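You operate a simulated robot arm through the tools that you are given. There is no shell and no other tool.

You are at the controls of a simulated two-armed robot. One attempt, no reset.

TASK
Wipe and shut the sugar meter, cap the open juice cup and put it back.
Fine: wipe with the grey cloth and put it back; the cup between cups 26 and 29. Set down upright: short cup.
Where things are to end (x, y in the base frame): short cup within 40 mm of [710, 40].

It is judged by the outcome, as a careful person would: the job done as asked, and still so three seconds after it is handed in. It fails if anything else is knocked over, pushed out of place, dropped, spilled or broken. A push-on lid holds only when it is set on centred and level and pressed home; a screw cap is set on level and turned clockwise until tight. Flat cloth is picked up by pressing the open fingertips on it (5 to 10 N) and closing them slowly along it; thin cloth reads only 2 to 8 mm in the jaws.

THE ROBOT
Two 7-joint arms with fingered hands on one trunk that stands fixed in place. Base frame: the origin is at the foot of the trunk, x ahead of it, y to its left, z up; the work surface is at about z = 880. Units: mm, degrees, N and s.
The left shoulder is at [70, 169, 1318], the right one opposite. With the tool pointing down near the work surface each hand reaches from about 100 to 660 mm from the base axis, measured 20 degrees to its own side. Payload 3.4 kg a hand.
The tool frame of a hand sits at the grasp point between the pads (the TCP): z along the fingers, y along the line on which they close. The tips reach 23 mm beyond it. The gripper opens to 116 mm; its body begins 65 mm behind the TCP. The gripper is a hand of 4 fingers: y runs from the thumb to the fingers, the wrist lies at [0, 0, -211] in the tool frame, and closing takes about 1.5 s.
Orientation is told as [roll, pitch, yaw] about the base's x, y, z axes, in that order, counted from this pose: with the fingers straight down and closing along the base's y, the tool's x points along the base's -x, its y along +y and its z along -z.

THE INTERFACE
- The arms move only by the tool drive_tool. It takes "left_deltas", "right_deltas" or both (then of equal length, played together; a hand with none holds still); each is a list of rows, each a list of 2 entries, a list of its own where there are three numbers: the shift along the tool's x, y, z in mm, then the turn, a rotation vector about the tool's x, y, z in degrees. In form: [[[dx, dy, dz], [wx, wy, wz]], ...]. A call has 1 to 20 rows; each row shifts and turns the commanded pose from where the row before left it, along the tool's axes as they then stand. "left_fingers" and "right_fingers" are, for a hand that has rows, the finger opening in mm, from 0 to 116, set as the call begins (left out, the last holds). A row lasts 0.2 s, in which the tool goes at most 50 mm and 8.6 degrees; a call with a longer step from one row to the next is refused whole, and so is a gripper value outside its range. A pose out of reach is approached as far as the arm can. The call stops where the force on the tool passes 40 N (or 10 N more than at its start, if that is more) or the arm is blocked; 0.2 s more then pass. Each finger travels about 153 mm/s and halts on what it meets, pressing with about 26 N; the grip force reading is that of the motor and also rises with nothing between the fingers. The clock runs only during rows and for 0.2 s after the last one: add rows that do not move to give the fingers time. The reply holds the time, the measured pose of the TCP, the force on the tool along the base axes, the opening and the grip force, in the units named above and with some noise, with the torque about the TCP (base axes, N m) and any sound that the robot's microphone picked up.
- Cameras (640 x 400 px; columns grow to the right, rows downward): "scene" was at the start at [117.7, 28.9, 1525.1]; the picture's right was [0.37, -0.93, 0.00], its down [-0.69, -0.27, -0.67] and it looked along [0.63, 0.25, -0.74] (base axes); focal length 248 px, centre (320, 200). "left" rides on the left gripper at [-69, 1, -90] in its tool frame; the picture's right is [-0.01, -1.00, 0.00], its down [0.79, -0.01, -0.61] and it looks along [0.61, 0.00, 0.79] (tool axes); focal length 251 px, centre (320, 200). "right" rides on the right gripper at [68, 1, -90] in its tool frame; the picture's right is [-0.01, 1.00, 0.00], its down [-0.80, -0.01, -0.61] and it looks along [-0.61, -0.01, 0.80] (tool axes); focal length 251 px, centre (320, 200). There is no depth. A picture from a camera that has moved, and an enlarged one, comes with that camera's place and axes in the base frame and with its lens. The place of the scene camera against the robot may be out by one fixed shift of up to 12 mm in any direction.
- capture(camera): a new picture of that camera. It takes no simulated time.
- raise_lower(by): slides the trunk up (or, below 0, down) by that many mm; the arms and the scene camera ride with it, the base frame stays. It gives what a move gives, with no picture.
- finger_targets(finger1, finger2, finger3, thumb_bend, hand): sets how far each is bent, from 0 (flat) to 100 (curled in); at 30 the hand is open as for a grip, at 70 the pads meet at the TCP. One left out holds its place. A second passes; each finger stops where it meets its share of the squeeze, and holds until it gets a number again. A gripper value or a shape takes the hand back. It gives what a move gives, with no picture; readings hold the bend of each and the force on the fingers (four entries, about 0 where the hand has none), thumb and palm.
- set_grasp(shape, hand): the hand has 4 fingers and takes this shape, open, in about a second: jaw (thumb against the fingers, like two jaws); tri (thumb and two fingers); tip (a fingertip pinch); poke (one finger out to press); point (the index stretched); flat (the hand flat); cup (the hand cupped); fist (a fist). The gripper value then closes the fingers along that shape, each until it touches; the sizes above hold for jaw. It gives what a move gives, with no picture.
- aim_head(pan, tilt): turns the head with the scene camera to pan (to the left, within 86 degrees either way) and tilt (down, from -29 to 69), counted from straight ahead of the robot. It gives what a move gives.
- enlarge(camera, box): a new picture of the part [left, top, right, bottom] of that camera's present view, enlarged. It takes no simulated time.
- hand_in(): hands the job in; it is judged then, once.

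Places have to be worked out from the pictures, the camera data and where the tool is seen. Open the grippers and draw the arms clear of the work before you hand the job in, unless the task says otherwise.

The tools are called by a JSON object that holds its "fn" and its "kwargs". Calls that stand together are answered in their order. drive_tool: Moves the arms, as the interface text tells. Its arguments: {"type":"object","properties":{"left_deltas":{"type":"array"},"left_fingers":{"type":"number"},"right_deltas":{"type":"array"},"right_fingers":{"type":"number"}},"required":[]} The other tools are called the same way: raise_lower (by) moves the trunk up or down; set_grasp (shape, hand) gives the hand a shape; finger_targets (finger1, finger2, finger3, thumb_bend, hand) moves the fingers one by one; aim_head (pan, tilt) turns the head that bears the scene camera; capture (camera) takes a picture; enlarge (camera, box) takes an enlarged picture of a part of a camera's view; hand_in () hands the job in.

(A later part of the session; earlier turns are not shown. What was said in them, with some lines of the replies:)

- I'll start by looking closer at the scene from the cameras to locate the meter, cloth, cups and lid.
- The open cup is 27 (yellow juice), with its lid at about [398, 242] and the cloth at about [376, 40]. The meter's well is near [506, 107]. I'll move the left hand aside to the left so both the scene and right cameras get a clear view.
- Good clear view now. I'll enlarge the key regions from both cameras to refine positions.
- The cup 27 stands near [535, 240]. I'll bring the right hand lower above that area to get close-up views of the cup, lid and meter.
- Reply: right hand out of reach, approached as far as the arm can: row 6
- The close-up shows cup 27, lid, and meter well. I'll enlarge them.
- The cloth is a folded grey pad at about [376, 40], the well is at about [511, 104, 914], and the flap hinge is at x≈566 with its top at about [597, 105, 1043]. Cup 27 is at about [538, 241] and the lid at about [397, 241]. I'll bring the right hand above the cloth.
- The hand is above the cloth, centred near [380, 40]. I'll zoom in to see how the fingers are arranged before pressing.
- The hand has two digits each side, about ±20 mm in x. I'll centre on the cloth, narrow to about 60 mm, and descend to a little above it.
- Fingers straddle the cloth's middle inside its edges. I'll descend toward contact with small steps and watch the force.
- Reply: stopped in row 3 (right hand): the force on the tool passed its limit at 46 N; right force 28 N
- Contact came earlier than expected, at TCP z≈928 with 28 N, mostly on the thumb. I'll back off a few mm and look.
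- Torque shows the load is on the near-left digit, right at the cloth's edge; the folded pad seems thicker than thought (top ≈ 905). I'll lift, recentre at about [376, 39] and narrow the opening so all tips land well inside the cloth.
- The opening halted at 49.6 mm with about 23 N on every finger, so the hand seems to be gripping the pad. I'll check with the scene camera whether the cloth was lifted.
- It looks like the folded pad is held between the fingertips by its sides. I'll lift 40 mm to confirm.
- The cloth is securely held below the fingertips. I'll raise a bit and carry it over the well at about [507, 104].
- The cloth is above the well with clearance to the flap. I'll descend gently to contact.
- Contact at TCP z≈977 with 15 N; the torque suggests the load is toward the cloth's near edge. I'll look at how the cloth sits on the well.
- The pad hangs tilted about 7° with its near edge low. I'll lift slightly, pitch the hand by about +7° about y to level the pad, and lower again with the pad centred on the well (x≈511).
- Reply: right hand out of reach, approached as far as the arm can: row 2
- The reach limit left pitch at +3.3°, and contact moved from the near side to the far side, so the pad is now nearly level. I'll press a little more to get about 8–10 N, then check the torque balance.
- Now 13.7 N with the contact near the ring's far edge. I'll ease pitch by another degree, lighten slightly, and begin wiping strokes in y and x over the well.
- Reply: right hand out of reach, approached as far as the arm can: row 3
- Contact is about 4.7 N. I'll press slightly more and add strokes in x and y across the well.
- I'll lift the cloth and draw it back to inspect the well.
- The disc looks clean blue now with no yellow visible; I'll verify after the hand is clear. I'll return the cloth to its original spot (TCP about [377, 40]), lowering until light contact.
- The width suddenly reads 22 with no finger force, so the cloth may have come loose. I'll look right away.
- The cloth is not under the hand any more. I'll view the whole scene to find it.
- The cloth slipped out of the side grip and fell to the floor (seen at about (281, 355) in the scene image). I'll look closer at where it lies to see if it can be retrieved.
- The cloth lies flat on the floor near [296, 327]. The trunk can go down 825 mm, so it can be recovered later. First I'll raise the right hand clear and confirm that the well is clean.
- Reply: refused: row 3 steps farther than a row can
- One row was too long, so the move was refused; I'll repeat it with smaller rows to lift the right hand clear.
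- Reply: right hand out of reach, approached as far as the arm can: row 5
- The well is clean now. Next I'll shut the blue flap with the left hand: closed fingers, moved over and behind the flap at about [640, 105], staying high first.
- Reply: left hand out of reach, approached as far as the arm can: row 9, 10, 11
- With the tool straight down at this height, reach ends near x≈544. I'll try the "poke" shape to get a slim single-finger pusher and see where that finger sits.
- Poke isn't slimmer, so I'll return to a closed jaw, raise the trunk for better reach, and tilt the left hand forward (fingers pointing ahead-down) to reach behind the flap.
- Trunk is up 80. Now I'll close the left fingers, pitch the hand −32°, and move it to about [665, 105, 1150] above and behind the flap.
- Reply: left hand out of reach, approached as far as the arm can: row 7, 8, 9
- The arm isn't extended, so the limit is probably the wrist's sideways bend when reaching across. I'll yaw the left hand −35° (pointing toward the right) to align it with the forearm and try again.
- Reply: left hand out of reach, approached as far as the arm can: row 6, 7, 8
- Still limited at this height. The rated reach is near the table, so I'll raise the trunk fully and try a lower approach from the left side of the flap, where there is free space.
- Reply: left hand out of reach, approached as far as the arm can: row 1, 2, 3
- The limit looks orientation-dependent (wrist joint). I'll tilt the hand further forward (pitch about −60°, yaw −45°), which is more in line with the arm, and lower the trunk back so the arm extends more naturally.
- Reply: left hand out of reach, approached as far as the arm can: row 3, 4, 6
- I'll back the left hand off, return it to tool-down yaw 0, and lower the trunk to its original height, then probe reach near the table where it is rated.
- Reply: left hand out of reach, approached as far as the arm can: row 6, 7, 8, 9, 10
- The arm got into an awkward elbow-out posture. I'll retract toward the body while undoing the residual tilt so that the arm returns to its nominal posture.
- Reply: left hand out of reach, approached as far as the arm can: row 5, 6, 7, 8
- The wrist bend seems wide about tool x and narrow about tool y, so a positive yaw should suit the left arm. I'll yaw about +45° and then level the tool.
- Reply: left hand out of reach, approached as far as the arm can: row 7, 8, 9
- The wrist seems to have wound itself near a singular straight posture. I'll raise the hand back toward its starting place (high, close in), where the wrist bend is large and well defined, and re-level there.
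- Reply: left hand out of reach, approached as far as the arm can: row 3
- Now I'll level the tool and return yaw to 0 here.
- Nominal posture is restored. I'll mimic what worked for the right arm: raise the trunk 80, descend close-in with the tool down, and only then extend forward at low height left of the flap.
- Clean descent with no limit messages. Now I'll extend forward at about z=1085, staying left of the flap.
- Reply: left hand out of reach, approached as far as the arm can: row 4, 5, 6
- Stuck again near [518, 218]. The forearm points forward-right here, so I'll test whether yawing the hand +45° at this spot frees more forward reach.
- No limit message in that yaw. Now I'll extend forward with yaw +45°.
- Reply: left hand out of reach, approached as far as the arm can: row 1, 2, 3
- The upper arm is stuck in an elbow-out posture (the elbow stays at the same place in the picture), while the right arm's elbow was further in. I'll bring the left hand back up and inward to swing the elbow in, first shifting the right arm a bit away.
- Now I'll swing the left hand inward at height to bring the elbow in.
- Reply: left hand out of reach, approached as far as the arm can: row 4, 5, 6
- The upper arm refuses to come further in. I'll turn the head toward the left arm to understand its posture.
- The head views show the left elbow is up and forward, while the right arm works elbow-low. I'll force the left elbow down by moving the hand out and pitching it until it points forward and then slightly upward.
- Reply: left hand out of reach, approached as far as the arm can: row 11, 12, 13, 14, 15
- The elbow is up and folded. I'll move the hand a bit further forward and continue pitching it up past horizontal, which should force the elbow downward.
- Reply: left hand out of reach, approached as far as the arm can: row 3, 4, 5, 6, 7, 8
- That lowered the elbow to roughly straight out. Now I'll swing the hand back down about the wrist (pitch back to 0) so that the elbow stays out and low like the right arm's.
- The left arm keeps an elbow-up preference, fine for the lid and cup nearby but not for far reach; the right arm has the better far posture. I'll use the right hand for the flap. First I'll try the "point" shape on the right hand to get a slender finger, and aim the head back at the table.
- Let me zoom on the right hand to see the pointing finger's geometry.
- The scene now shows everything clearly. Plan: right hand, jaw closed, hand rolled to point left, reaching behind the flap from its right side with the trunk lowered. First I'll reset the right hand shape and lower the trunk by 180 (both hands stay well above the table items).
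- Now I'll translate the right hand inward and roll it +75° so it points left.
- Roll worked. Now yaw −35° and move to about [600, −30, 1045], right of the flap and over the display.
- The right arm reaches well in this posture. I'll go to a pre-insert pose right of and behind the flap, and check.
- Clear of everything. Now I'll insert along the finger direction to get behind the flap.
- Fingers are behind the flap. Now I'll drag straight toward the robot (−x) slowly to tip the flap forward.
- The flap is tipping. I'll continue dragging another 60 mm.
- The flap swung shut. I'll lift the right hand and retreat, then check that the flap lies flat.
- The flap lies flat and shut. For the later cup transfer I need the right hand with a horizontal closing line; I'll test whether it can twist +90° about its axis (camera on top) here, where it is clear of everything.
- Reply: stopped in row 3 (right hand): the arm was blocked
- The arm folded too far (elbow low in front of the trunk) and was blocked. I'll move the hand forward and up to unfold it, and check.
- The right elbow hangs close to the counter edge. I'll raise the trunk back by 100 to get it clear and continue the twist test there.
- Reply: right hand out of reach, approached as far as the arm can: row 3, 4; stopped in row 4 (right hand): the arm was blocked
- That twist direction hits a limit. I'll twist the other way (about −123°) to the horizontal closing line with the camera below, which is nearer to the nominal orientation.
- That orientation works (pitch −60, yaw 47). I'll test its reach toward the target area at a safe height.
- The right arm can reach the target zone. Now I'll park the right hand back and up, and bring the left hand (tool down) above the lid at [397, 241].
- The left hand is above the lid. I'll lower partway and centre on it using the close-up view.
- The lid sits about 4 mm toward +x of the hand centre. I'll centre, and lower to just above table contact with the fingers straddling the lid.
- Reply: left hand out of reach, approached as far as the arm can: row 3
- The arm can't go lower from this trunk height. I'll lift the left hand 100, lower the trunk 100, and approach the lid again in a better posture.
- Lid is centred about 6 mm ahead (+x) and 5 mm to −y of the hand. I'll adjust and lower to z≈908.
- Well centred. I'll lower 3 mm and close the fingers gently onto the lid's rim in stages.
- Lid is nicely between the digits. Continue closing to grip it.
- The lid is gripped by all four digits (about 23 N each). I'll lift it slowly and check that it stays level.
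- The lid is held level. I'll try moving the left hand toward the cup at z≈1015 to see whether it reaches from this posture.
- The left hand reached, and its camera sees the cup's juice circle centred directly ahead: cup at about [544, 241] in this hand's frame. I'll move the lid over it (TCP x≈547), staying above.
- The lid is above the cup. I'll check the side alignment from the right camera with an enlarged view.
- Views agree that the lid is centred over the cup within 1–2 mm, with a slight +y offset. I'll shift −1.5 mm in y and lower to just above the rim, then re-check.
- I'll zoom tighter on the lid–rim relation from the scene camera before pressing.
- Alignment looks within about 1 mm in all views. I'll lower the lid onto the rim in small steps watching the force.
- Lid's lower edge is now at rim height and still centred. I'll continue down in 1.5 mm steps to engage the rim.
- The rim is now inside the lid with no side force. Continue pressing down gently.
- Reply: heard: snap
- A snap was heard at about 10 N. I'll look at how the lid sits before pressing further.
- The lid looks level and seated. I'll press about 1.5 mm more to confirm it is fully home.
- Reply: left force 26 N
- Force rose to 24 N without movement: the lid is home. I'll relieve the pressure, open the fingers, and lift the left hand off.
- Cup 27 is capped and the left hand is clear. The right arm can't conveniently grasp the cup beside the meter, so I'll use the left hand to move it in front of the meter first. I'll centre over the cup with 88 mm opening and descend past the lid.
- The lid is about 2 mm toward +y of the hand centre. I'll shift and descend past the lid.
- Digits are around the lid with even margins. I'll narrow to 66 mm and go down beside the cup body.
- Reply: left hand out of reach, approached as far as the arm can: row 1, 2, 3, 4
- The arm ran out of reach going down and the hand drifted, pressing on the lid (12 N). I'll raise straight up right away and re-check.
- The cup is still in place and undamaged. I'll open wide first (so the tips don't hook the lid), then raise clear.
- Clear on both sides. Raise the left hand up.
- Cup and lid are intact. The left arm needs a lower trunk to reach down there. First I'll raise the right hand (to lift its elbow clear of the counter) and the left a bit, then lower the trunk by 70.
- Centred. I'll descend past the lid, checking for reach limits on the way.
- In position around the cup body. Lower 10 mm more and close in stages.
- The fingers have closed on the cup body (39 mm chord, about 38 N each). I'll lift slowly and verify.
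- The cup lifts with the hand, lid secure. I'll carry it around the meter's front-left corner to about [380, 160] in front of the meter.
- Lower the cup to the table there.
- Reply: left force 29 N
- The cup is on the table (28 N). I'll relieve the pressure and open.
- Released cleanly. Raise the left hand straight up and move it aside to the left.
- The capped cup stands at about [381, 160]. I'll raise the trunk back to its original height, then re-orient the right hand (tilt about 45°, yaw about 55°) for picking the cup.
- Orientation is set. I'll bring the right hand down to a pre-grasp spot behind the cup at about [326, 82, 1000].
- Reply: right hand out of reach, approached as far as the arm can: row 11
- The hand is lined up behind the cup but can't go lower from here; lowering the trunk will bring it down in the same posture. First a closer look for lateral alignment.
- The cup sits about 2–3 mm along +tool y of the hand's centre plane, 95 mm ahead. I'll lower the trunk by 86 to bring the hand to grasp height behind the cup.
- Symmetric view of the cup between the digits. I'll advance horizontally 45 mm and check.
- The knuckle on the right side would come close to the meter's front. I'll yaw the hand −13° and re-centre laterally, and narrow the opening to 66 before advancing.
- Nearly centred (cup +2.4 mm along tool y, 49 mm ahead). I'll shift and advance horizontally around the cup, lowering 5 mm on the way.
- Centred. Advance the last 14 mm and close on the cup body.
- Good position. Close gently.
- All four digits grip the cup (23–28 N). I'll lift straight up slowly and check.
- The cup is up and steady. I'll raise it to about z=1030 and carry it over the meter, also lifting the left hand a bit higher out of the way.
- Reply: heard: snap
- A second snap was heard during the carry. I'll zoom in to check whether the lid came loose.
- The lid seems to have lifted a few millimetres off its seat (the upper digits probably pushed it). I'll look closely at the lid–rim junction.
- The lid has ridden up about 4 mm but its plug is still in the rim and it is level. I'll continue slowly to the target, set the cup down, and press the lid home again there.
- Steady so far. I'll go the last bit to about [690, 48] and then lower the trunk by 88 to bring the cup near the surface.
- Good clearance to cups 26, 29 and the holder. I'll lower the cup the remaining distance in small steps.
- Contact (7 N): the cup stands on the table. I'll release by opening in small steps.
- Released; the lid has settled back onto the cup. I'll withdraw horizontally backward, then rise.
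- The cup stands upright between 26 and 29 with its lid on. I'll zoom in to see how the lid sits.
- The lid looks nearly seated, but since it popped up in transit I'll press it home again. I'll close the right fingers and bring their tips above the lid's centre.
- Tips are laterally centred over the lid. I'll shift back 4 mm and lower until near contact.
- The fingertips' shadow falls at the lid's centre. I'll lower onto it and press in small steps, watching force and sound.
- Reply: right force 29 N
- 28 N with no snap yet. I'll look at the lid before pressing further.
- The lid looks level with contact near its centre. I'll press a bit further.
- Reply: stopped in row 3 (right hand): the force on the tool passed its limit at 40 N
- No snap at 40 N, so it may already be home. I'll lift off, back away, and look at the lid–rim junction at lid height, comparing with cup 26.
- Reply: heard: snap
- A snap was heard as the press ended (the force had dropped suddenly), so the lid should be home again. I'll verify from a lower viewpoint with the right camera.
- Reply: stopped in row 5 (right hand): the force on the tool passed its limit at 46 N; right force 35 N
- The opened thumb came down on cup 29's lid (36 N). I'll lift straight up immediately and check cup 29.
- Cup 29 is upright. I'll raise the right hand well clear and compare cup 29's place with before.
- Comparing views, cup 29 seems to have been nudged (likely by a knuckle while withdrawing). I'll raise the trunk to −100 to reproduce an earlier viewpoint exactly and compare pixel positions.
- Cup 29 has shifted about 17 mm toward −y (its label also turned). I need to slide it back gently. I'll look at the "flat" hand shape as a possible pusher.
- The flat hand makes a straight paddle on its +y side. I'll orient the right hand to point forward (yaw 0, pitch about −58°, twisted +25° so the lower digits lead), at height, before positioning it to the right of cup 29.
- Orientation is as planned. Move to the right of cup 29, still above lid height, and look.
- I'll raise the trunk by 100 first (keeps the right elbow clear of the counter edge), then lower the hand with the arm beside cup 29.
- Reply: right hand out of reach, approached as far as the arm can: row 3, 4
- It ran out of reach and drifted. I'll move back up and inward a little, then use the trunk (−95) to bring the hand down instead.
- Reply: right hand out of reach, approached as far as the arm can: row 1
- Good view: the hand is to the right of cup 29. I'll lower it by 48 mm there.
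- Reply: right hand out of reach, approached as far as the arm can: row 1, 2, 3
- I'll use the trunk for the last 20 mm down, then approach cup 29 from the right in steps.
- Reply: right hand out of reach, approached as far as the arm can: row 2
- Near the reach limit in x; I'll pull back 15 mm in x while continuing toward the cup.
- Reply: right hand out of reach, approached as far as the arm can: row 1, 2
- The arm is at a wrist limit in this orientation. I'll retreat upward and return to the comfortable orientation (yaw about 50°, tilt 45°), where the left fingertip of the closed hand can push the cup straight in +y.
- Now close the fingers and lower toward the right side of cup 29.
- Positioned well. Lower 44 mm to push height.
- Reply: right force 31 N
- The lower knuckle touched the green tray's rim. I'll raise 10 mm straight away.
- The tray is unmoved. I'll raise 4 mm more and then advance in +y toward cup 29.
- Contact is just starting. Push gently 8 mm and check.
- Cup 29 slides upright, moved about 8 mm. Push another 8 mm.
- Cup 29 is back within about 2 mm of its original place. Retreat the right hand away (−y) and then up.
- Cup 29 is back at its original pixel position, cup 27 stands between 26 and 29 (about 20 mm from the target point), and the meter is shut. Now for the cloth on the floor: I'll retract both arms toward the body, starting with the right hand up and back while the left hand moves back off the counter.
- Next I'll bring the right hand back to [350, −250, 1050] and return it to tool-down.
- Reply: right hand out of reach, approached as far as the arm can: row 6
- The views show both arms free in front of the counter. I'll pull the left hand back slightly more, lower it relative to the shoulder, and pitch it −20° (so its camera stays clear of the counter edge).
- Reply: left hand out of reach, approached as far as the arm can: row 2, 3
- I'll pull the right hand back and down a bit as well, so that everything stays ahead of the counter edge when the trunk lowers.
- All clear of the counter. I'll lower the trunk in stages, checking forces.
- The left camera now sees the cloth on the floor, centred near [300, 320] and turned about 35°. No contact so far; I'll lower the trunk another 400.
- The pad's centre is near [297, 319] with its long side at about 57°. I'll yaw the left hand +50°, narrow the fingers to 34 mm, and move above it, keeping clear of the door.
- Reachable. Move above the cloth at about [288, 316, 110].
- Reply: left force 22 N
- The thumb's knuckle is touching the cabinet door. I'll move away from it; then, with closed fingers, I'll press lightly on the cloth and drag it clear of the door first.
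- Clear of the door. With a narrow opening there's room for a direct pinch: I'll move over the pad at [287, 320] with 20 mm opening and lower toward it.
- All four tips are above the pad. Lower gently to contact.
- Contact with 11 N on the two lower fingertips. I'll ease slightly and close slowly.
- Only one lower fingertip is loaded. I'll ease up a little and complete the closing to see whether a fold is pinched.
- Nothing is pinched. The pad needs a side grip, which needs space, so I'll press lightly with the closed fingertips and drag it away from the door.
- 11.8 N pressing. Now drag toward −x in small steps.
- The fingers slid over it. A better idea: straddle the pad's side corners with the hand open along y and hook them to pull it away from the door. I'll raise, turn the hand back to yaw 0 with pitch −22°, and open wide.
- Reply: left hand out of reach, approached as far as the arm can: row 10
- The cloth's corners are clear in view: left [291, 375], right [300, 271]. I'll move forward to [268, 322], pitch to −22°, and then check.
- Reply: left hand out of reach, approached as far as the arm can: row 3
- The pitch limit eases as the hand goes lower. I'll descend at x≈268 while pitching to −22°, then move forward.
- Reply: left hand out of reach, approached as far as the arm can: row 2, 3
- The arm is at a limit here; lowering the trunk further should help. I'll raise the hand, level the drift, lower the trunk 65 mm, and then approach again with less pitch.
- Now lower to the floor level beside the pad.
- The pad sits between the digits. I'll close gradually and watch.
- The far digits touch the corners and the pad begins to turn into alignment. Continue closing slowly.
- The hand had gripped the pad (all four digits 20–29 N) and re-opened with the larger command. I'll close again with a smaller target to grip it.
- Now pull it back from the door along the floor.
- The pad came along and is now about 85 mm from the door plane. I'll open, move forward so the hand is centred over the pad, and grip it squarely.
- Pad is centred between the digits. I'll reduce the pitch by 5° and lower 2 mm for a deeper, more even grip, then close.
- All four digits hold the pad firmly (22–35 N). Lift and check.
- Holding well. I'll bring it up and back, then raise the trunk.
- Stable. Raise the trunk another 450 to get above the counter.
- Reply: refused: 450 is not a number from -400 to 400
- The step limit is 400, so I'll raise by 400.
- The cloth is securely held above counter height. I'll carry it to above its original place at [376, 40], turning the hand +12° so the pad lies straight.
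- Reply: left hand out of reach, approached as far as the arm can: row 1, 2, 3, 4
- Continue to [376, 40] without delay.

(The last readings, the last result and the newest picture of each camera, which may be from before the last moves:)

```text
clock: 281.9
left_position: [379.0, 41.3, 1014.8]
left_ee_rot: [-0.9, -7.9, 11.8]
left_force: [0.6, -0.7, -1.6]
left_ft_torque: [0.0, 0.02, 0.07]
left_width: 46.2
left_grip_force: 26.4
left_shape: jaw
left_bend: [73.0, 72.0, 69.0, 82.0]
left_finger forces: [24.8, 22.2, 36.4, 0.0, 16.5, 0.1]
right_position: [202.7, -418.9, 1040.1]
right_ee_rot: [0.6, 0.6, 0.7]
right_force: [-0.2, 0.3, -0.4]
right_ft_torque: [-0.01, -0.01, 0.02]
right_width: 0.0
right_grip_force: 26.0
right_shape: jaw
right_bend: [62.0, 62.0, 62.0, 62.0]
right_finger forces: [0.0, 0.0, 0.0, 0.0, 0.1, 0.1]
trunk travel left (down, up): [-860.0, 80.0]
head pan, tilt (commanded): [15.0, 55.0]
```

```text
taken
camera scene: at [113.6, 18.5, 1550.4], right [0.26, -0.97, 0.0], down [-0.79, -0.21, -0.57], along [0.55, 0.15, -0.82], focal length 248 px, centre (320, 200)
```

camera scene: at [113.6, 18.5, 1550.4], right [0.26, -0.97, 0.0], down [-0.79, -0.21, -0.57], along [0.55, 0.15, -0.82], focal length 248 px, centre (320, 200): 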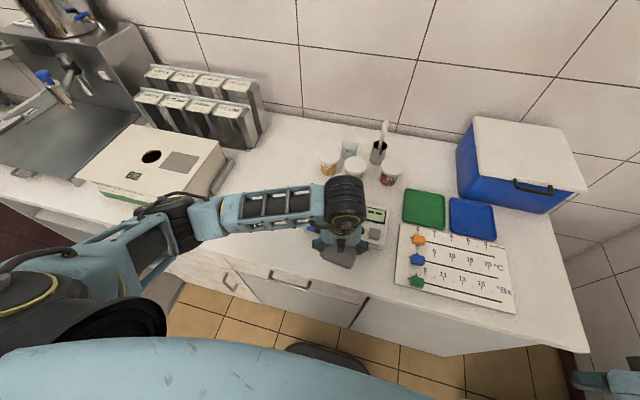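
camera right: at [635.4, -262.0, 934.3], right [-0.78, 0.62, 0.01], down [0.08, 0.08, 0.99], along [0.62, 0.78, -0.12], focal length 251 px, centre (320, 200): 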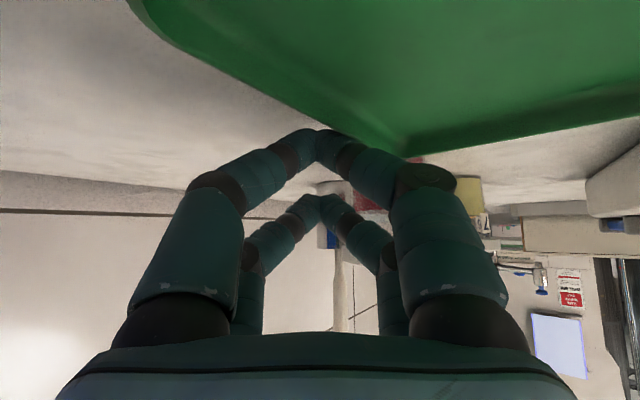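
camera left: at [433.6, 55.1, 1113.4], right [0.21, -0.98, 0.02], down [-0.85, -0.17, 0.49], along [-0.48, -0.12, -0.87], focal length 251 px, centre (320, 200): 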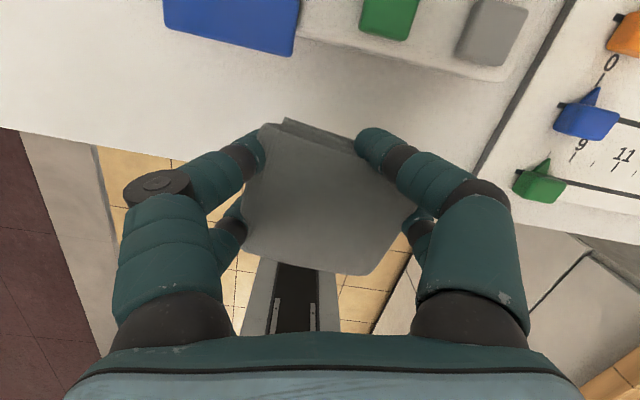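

Directly above the original spot. Lower to the counter.

{"fn": "drive_tool", "kwargs": {"left_deltas": [[[4.1, 0, 29.7], [0, 0, 0]], [[4.1, 0, 29.7], [0, 0, 0]], [[2.8, 0, 19.8], [0, 0, 0]], [[0.8, 0, 6], [0, 0, 0]], [[0.4, 0, 3], [0, 0, 0]], [[0, 0, 0], [0, 0, 0]]]}}

{"fn": "capture", "kwargs": {"camera": "left"}}

```text
clock: 283.3
left_position: [379.6, 39.3, 925.4]
left_ee_rot: [-1.0, -7.9, 11.6]
left_force: [0.2, 0.9, 0.7]
left_ft_torque: [-0.01, -0.01, -0.01]
left_width: 45.9
left_grip_force: 25.9
left_shape: jaw
left_bend: [73.0, 72.0, 69.0, 82.0]
left_finger forces: [24.5, 22.1, 36.7, 0.0, 16.8, 0.0]
right_position: [202.6, -419.2, 1039.3]
right_ee_rot: [0.5, 0.7, 0.6]
right_force: [0.9, 0.4, -0.2]
right_ft_torque: [0.0, -0.03, 0.02]
right_width: 0.0
right_grip_force: 26.3
right_shape: jaw
right_bend: [62.0, 62.0, 62.0, 62.0]
right_finger forces: [0.0, 0.0, 0.0, 0.0, 0.0, 0.1]
trunk travel left (down, up): [-860.0, 80.0]
head pan, tilt (commanded): [15.0, 55.0]
```

```text
taken
camera left: at [433.1, 53.1, 1023.4], right [0.21, -0.98, 0.02], down [-0.85, -0.17, 0.49], along [-0.48, -0.12, -0.87], focal length 251 px, centre (320, 200)
```

left: 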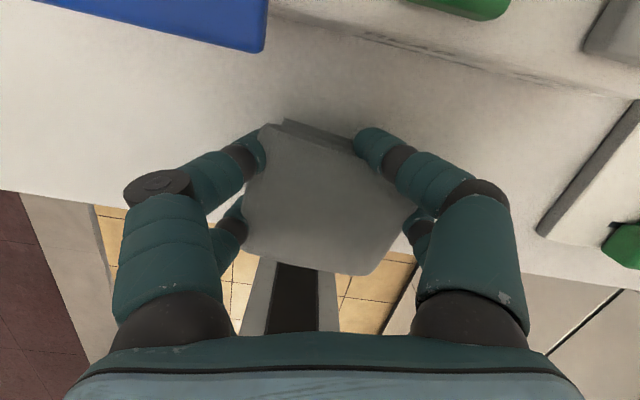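

The pad's centre sits about 16 mm nearer than the TCP, so I'll shift +14 mm in x and +8 mm in y before setting it down.

{"fn": "drive_tool", "kwargs": {"left_deltas": [[[-7.6, 2.5, 1], [0, 0, 0]], [[-7.6, 2.5, 1], [0, 0, 0]], [[0.7, 0, 5], [0, 0, 0]], [[0.4, 0, 3], [0, 0, 0]], [[0.3, 0, 2], [0, 0, 0]], [[0, 0, 0], [0, 0, 0]]]}}

{"fn": "capture", "kwargs": {"camera": "left"}}

{"fn": "enlarge", "kwargs": {"camera": "scene", "box": [270, 170, 420, 300]}}

```text
clock: 284.7
left_position: [393.1, 47.4, 915.0]
left_ee_rot: [-0.9, -7.9, 11.8]
left_force: [0.7, -0.3, 0.6]
left_ft_torque: [0.04, -0.02, 0.0]
left_width: 45.6
left_grip_force: 26.5
left_shape: jaw
left_bend: [73.0, 72.0, 69.0, 82.0]
left_finger forces: [24.4, 22.1, 36.8, 0.1, 16.8, 0.1]
right_position: [203.6, -419.5, 1038.9]
right_ee_rot: [0.4, 0.6, 0.8]
right_force: [-0.4, -0.6, -0.2]
right_ft_torque: [0.0, -0.02, -0.03]
right_width: 0.2
right_grip_force: 25.7
right_shape: jaw
right_bend: [62.0, 62.0, 62.0, 62.0]
right_finger forces: [0.0, 0.0, 0.0, 0.0, 0.0, 0.0]
trunk travel left (down, up): [-860.0, 80.0]
head pan, tilt (commanded): [15.0, 55.0]
```

```text
taken
camera left: at [447.8, 61.5, 1013.7], right [0.21, -0.98, 0.02], down [-0.85, -0.17, 0.49], along [-0.48, -0.12, -0.87], focal length 251 px, centre (320, 200)
```

left: 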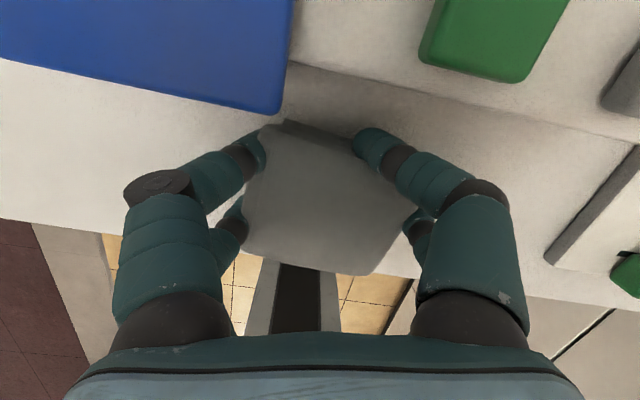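

```text
3.08 times, centred on (345, 235) of scene
camera zoom: at [113.9, 17.9, 1550.4], right [0.26, -0.97, 0.0], down [-0.79, -0.21, -0.57], along [0.55, 0.15, -0.82], focal length 763 px, centre (243, 92)
```

zoom: 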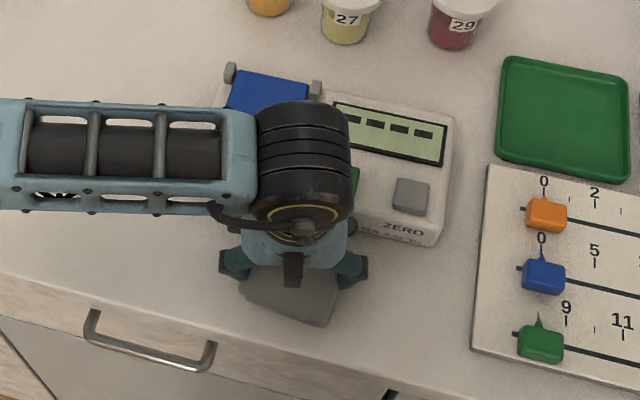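

The pad needs about 14° more turn to lie straight. I'll rotate, then lower the last few millimetres to contact.

{"fn": "drive_tool", "kwargs": {"left_deltas": [[[0, 0, 0], [-0.97, 0, -6.9]], [[0, 0, 0], [-0.97, 0, -6.9]], [[0.3, 0, 2], [0, 0, 0]], [[0.2, 0, 1.5], [0, 0, 0]], [[0, 0, 0], [0, 0, 0]]]}}

{"fn": "enlarge", "kwargs": {"camera": "scene", "box": [270, 170, 420, 300]}}

```text
clock: 285.9
left_position: [392.9, 48.0, 912.1]
left_ee_rot: [-1.1, -7.7, 25.7]
left_force: [1.0, 0.8, 3.9]
left_ft_torque: [-0.02, 0.2, -0.01]
left_width: 45.3
left_grip_force: 26.1
left_shape: jaw
left_bend: [73.0, 72.0, 69.0, 82.0]
left_finger forces: [24.3, 22.9, 36.6, 0.0, 18.6, 0.0]
right_position: [203.5, -418.4, 1039.2]
right_ee_rot: [0.5, 0.6, 0.7]
right_force: [-0.1, 0.3, 0.1]
right_ft_torque: [0.0, 0.0, -0.01]
right_width: 0.0
right_grip_force: 26.2
right_shape: jaw
right_bend: [62.0, 62.0, 62.0, 62.0]
right_finger forces: [0.1, 0.0, 0.1, 0.1, 0.0, 0.0]
trunk travel left (down, up): [-860.0, 80.0]
head pan, tilt (commanded): [15.0, 55.0]
```

```text
3.08 times, centred on (345, 235) of scene
camera zoom: at [113.7, 18.0, 1550.5], right [0.26, -0.97, 0.0], down [-0.79, -0.21, -0.57], along [0.55, 0.15, -0.82], focal length 763 px, centre (243, 92)
```

zoom: 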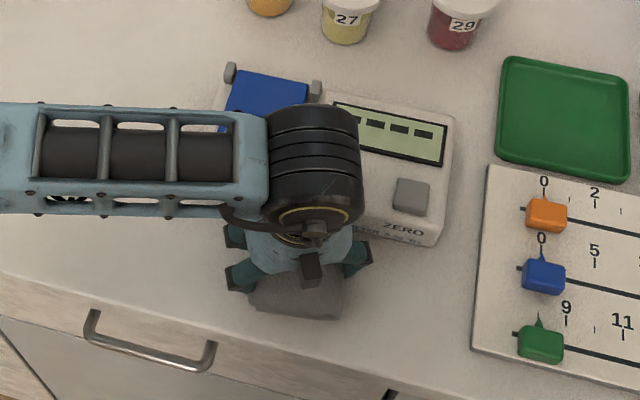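

The pad rests on the counter, lying straight. Release by opening, then lift off.

{"fn": "drive_tool", "kwargs": {"left_deltas": [[[0, 0, 0], [0, 0, 0]], [[0, 0, 0], [0, 0, 0]]], "left_fingers": 66}}

{"fn": "drive_tool", "kwargs": {"left_deltas": [[[0, 0, 0], [0, 0, 0]], [[0, 0, 0], [0, 0, 0]]], "left_fingers": 88}}

{"fn": "capture", "kwargs": {"camera": "left"}}

```text
clock: 286.5
left_position: [393.8, 48.8, 911.0]
left_ee_rot: [-1.0, -7.7, 25.7]
left_force: [0.5, -0.7, 0.4]
left_ft_torque: [0.02, 0.0, 0.0]
left_width: 67.6
left_grip_force: 0.1
left_shape: jaw
left_bend: [72.0, 71.0, 70.0, 73.0]
left_finger forces: [0.0, 1.6, 1.8, 0.1, 0.1, 0.0]
right_position: [203.3, -420.0, 1038.8]
right_ee_rot: [0.4, 0.6, 0.7]
right_force: [0.6, -0.8, 0.6]
right_ft_torque: [-0.01, 0.0, 0.03]
right_width: 0.0
right_grip_force: 26.1
right_shape: jaw
right_bend: [62.0, 62.0, 62.0, 62.0]
right_finger forces: [0.0, 0.0, 0.0, 0.0, 0.1, 0.1]
trunk travel left (down, up): [-860.0, 80.0]
head pan, tilt (commanded): [15.0, 55.0]
```

```text
clock: 287.1
left_position: [393.2, 48.3, 911.0]
left_ee_rot: [-1.0, -7.7, 25.7]
left_force: [-0.6, 0.0, 0.4]
left_ft_torque: [0.02, 0.0, 0.01]
left_width: 87.9
left_grip_force: 0.1
left_shape: jaw
left_bend: [62.0, 62.0, 62.0, 62.0]
left_finger forces: [0.1, 0.1, 0.1, 0.1, 0.1, 0.0]
right_position: [202.5, -419.6, 1038.6]
right_ee_rot: [0.5, 0.4, 0.8]
right_force: [-0.2, -0.4, -0.6]
right_ft_torque: [0.02, 0.01, -0.03]
right_width: 0.1
right_grip_force: 26.5
right_shape: jaw
right_bend: [62.0, 62.0, 62.0, 62.0]
right_finger forces: [0.1, 0.0, 0.0, 0.0, 0.1, 0.0]
trunk travel left (down, up): [-860.0, 80.0]
head pan, tilt (commanded): [15.0, 55.0]
```

```text
taken
camera left: at [443.2, 74.3, 1009.3], right [0.44, -0.9, 0.02], down [-0.78, -0.37, 0.49], along [-0.44, -0.23, -0.87], focal length 251 px, centre (320, 200)
```

left: 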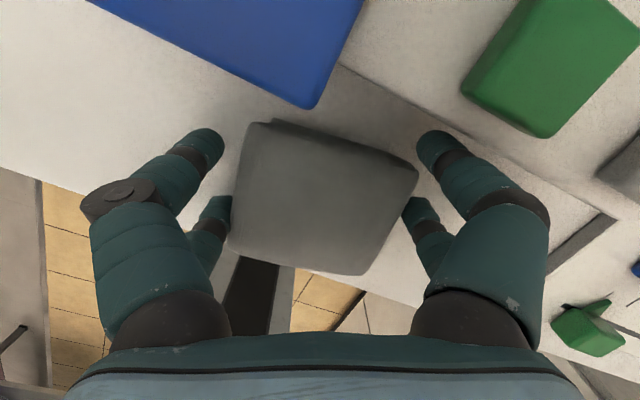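

The pad has relaxed into shape at about [382, 44], very near its original place. Lift the left hand straight up and check.

{"fn": "drive_tool", "kwargs": {"left_deltas": [[[-1.4, 0, -10], [0, 0, 0]], [[-2.7, 0, -20], [0, 0, 0]], [[-4, 0, -30], [0, 0, 0]], [[-5, 0, -38], [0, 0, 0]], [[-5, 0, -38], [0, 0, 0]], [[0, 0, 0], [0, 0, 0]]]}}

{"fn": "capture", "kwargs": {"camera": "left"}}

{"fn": "enlarge", "kwargs": {"camera": "scene", "box": [270, 170, 420, 300]}}

```text
clock: 288.5
left_position: [390.9, 49.2, 1048.1]
left_ee_rot: [-1.0, -7.7, 25.8]
left_force: [-0.2, 0.2, 0.0]
left_ft_torque: [-0.02, 0.01, 0.0]
left_width: 87.7
left_grip_force: 0.1
left_shape: jaw
left_bend: [62.0, 62.0, 62.0, 62.0]
left_finger forces: [0.0, 0.0, 0.0, 0.0, 0.1, 0.0]
right_position: [203.1, -419.8, 1038.9]
right_ee_rot: [0.5, 0.6, 0.7]
right_force: [0.1, -0.1, 0.3]
right_ft_torque: [-0.01, -0.01, -0.01]
right_width: 0.1
right_grip_force: 26.2
right_shape: jaw
right_bend: [62.0, 62.0, 62.0, 62.0]
right_finger forces: [0.0, 0.1, 0.0, 0.0, 0.0, 0.1]
trunk travel left (down, up): [-860.0, 80.0]
head pan, tilt (commanded): [15.0, 55.0]
```

```text
taken
camera left: at [440.7, 75.1, 1147.1], right [0.44, -0.9, 0.02], down [-0.78, -0.37, 0.49], along [-0.44, -0.23, -0.87], focal length 251 px, centre (320, 200)
```

left: 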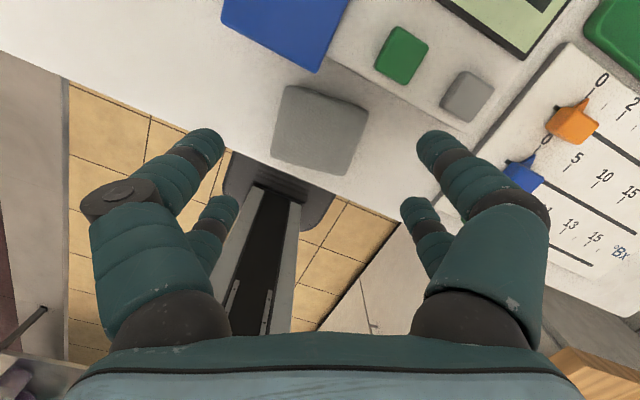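

```text
3.08 times, centred on (345, 235) of scene
camera zoom: at [113.9, 18.0, 1550.4], right [0.26, -0.97, 0.0], down [-0.79, -0.21, -0.57], along [0.55, 0.15, -0.82], focal length 763 px, centre (243, 92)
```

zoom: 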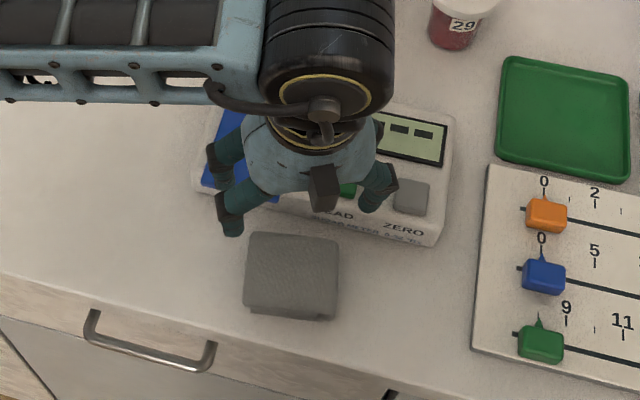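

The cloth is back in front of the meter. I'll withdraw the left arm, open both hands, and take a final overview.

{"fn": "drive_tool", "kwargs": {"left_deltas": [[[-2.9, 20, -25], [0, 0, 0]], [[-2.9, 34, -15], [0, 0, 0]], [[-2.9, 34, -12], [0, 0, 0]], [[-2.9, 34, -12], [0, 0, 0]], [[-2.9, 34, -12], [0, 0, 0]], [[-2.9, 34, -12], [0, 0, 0]], [[5, 34, -12], [0, 0, 0]], [[5, 34, 0], [0, 0, 0]], [[0, 0, 0], [0, 0, 0]]], "left_fingers": 100, "right_deltas": [[[0, 0, 0], [0, 0, 0]], [[0, 0, 0], [0, 0, 0]], [[0, 0, 0], [0, 0, 0]], [[0, 0, 0], [0, 0, 0]], [[0, 0, 0], [0, 0, 0]], [[0, 0, 0], [0, 0, 0]], [[0, 0, 0], [0, 0, 0]], [[0, 0, 0], [0, 0, 0]], [[0, 0, 0], [0, 0, 0]]], "right_fingers": 100}}

{"fn": "aim_head", "kwargs": {"pan": 5, "tilt": 47}}

{"fn": "capture", "kwargs": {"camera": "scene"}}

{"fn": "enlarge", "kwargs": {"camera": "scene", "box": [230, 160, 400, 320]}}

```text
clock: 290.5
left_position: [329.2, 283.4, 1146.3]
left_ee_rot: [-0.9, -7.7, 25.7]
left_force: [0.2, 0.5, 0.6]
left_ft_torque: [-0.02, -0.03, -0.01]
left_width: 99.7
left_grip_force: 0.1
left_shape: jaw
left_bend: [52.0, 52.0, 52.0, 52.0]
left_finger forces: [0.0, 0.0, 0.0, 0.1, 0.0, 0.0]
left hand out of reach, approached as far as the arm can: row 6, 7, 8
right_position: [203.4, -419.7, 1039.3]
right_ee_rot: [0.5, 0.6, 0.7]
right_force: [0.1, -1.3, -0.2]
right_ft_torque: [0.03, -0.03, 0.01]
right_width: 99.9
right_grip_force: 0.0
right_shape: jaw
right_bend: [52.0, 52.0, 52.0, 52.0]
right_finger forces: [0.1, 0.0, 0.0, 0.0, 0.1, 0.1]
trunk travel left (down, up): [-860.0, 80.0]
head pan, tilt (commanded): [15.0, 55.0]
```

```text
clock: 291.2
left_position: [329.1, 282.9, 1145.1]
left_ee_rot: [-1.0, -7.6, 25.7]
left_force: [0.0, 0.2, -0.6]
left_ft_torque: [-0.01, -0.01, 0.01]
left_width: 99.7
left_grip_force: 0.0
left_shape: jaw
left_bend: [52.0, 52.0, 52.0, 52.0]
left_finger forces: [0.0, 0.0, 0.1, 0.1, 0.1, 0.0]
right_position: [203.0, -418.9, 1039.8]
right_ee_rot: [0.5, 0.6, 0.7]
right_force: [-0.8, 0.2, 0.2]
right_ft_torque: [-0.02, -0.04, 0.0]
right_width: 99.7
right_grip_force: 0.0
right_shape: jaw
right_bend: [52.0, 52.0, 52.0, 52.0]
right_finger forces: [0.0, 0.0, 0.0, 0.1, 0.1, 0.1]
trunk travel left (down, up): [-860.0, 80.0]
head pan, tilt (commanded): [5.0, 47.0]
```

```text
taken
camera scene: at [124.1, 6.1, 1560.9], right [0.09, -1.0, 0.0], down [-0.73, -0.06, -0.68], along [0.68, 0.06, -0.73], focal length 248 px, centre (320, 200)
```

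scene: 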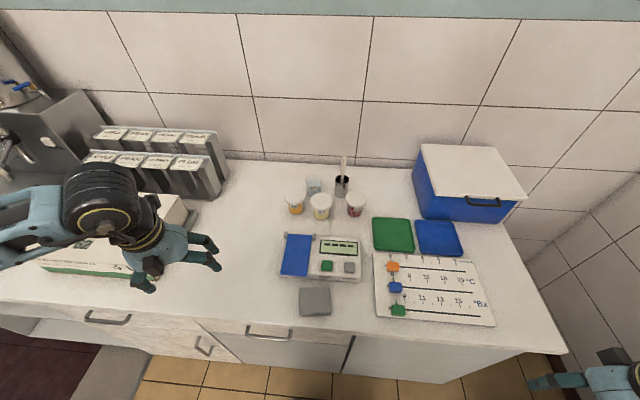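

```text
2.50 times, centred on (315, 240) of scene
camera zoom: at [124.1, 6.1, 1560.9], right [0.09, -1.0, 0.0], down [-0.73, -0.06, -0.68], along [0.68, 0.06, -0.73], focal length 620 px, centre (332, 100)
```

zoom: 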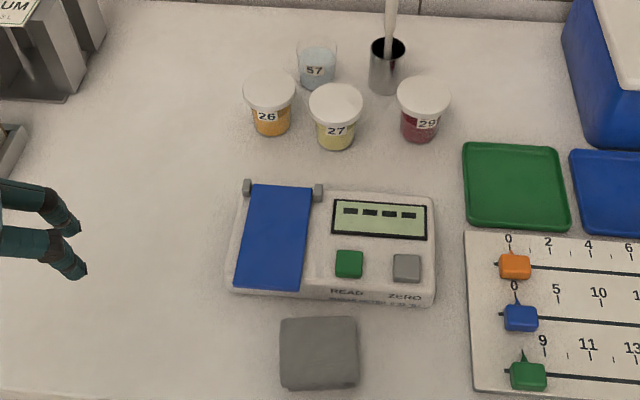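

Everything is in place. I'll check the cup lids close up once more.

{"fn": "enlarge", "kwargs": {"camera": "scene", "box": [280, 165, 375, 225]}}

{"fn": "enlarge", "kwargs": {"camera": "scene", "box": [270, 220, 370, 320]}}

```text
6.67 times, centred on (328, 195) of scene
camera zoom: at [124.1, 6.1, 1560.9], right [0.09, -1.0, 0.0], down [-0.73, -0.06, -0.68], along [0.68, 0.06, -0.73], focal length 1653 px, centre (270, 233)
```

zoom: 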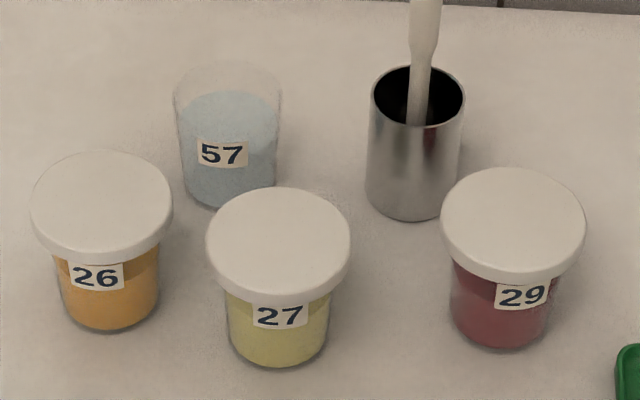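

```text
4.00 times, centred on (320, 270) of scene
camera zoom: at [124.1, 6.1, 1560.9], right [0.09, -1.0, 0.0], down [-0.73, -0.06, -0.68], along [0.68, 0.06, -0.73], focal length 992 px, centre (320, -80)
```

zoom: 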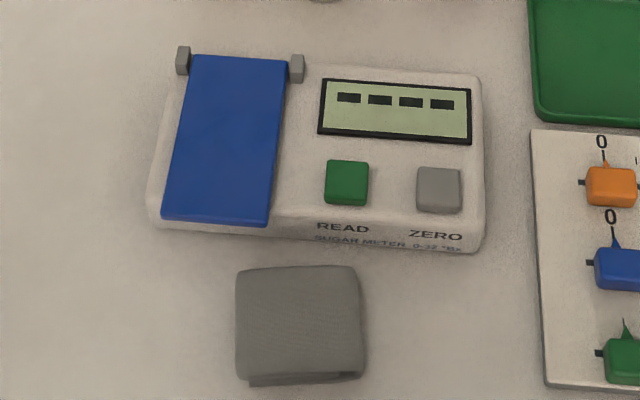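

All lids sit level like their neighbours, the meter is wiped and shut, the cloth is back, and cup 27 is about 20 mm from the target point. I'll draw the left arm a little further back and then hand in.

{"fn": "drive_tool", "kwargs": {"left_deltas": [[[12, 28, -12], [0, 0, 0]], [[12, 28, -12], [0, 0, 0]], [[0, 0, 0], [0, 0, 0]]]}}

{"fn": "capture", "kwargs": {"camera": "scene"}}

```text
clock: 292.0
left_position: [313.3, 332.8, 1166.2]
left_ee_rot: [-0.9, -7.5, 25.7]
left_force: [0.0, -0.1, -0.5]
left_ft_torque: [-0.01, -0.02, 0.0]
left_width: 99.9
left_grip_force: 0.0
left_shape: jaw
left_bend: [52.0, 52.0, 52.0, 52.0]
left_finger forces: [0.1, 0.1, 0.0, 0.1, 0.1, 0.0]
left hand out of reach, approached as far as the arm can: row 1, 2
right_position: [202.8, -418.3, 1039.2]
right_ee_rot: [0.6, 0.6, 0.7]
right_force: [-0.1, 0.9, -0.4]
right_ft_torque: [0.01, 0.01, 0.0]
right_width: 99.9
right_grip_force: 0.0
right_shape: jaw
right_bend: [52.0, 52.0, 52.0, 52.0]
right_finger forces: [0.0, 0.0, 0.0, 0.0, 0.1, 0.0]
trunk travel left (down, up): [-860.0, 80.0]
head pan, tilt (commanded): [5.0, 47.0]
```

```text
taken
camera scene: at [124.6, 5.9, 1560.9], right [0.09, -1.0, 0.0], down [-0.73, -0.06, -0.68], along [0.68, 0.06, -0.73], focal length 248 px, centre (320, 200)
```

scene: 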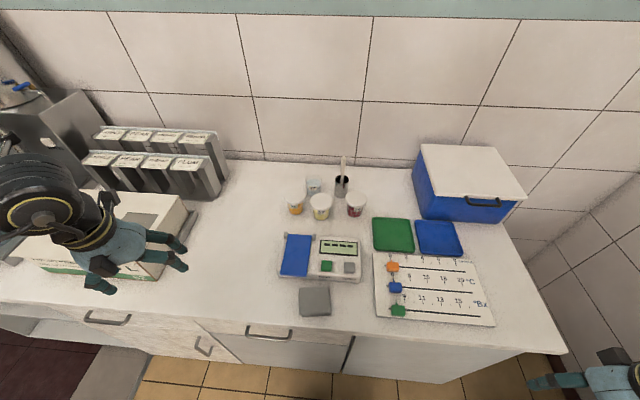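

Both hands are open and clear of the work, and the scene is as asked: the meter is wiped and shut, the cloth is back, and cup 27 is capped and standing between 26 and 29. Handing in.

{"fn": "hand_in", "kwargs": {}}

```text
The job is handed in.
```

I finished the job and handed it in, but it didn't go cleanly. I dropped the cloth once and nudged cup 29.

**Final state, from the last pictures:**
- **Sugar meter:** the yellow juice is gone from the well, and the flap lies flat and shut.
- **Cloth:** it is back in front of the meter, within about 10 mm of its original place and a few degrees off square.
- **Juice cup (27):** it is capped and upright between cups 26 and 29. I estimate it is 20 to 30 mm from [710, 40], inside the 40 mm limit.
- **Arms:** both hands are open and clear of the work.

**What went wrong:**
- **Cloth dropped:** it slipped from the right hand as I carried it back and fell to the floor. I lowered the trunk, picked it up with the left hand and put it back.
- **Lid came up:** the lid of cup 27 rose about 4 mm while I carried the cup. I set the cup down at the target and pressed the lid home again with 40 N. There was a snap, and it now sits like the lids on 26 and 29.
- **Cup 29 moved:** I knocked it about 17 mm sideways while pulling back from cup 27, and the opened thumb later pressed its lid with 36 N. I slid the cup back to within about 4 mm of where it was. It stayed upright with its lid on, but its label is now turned a little.
- **Other contacts:** a knuckle touched the rim of the green tray, which did not move, and the cabinet door.
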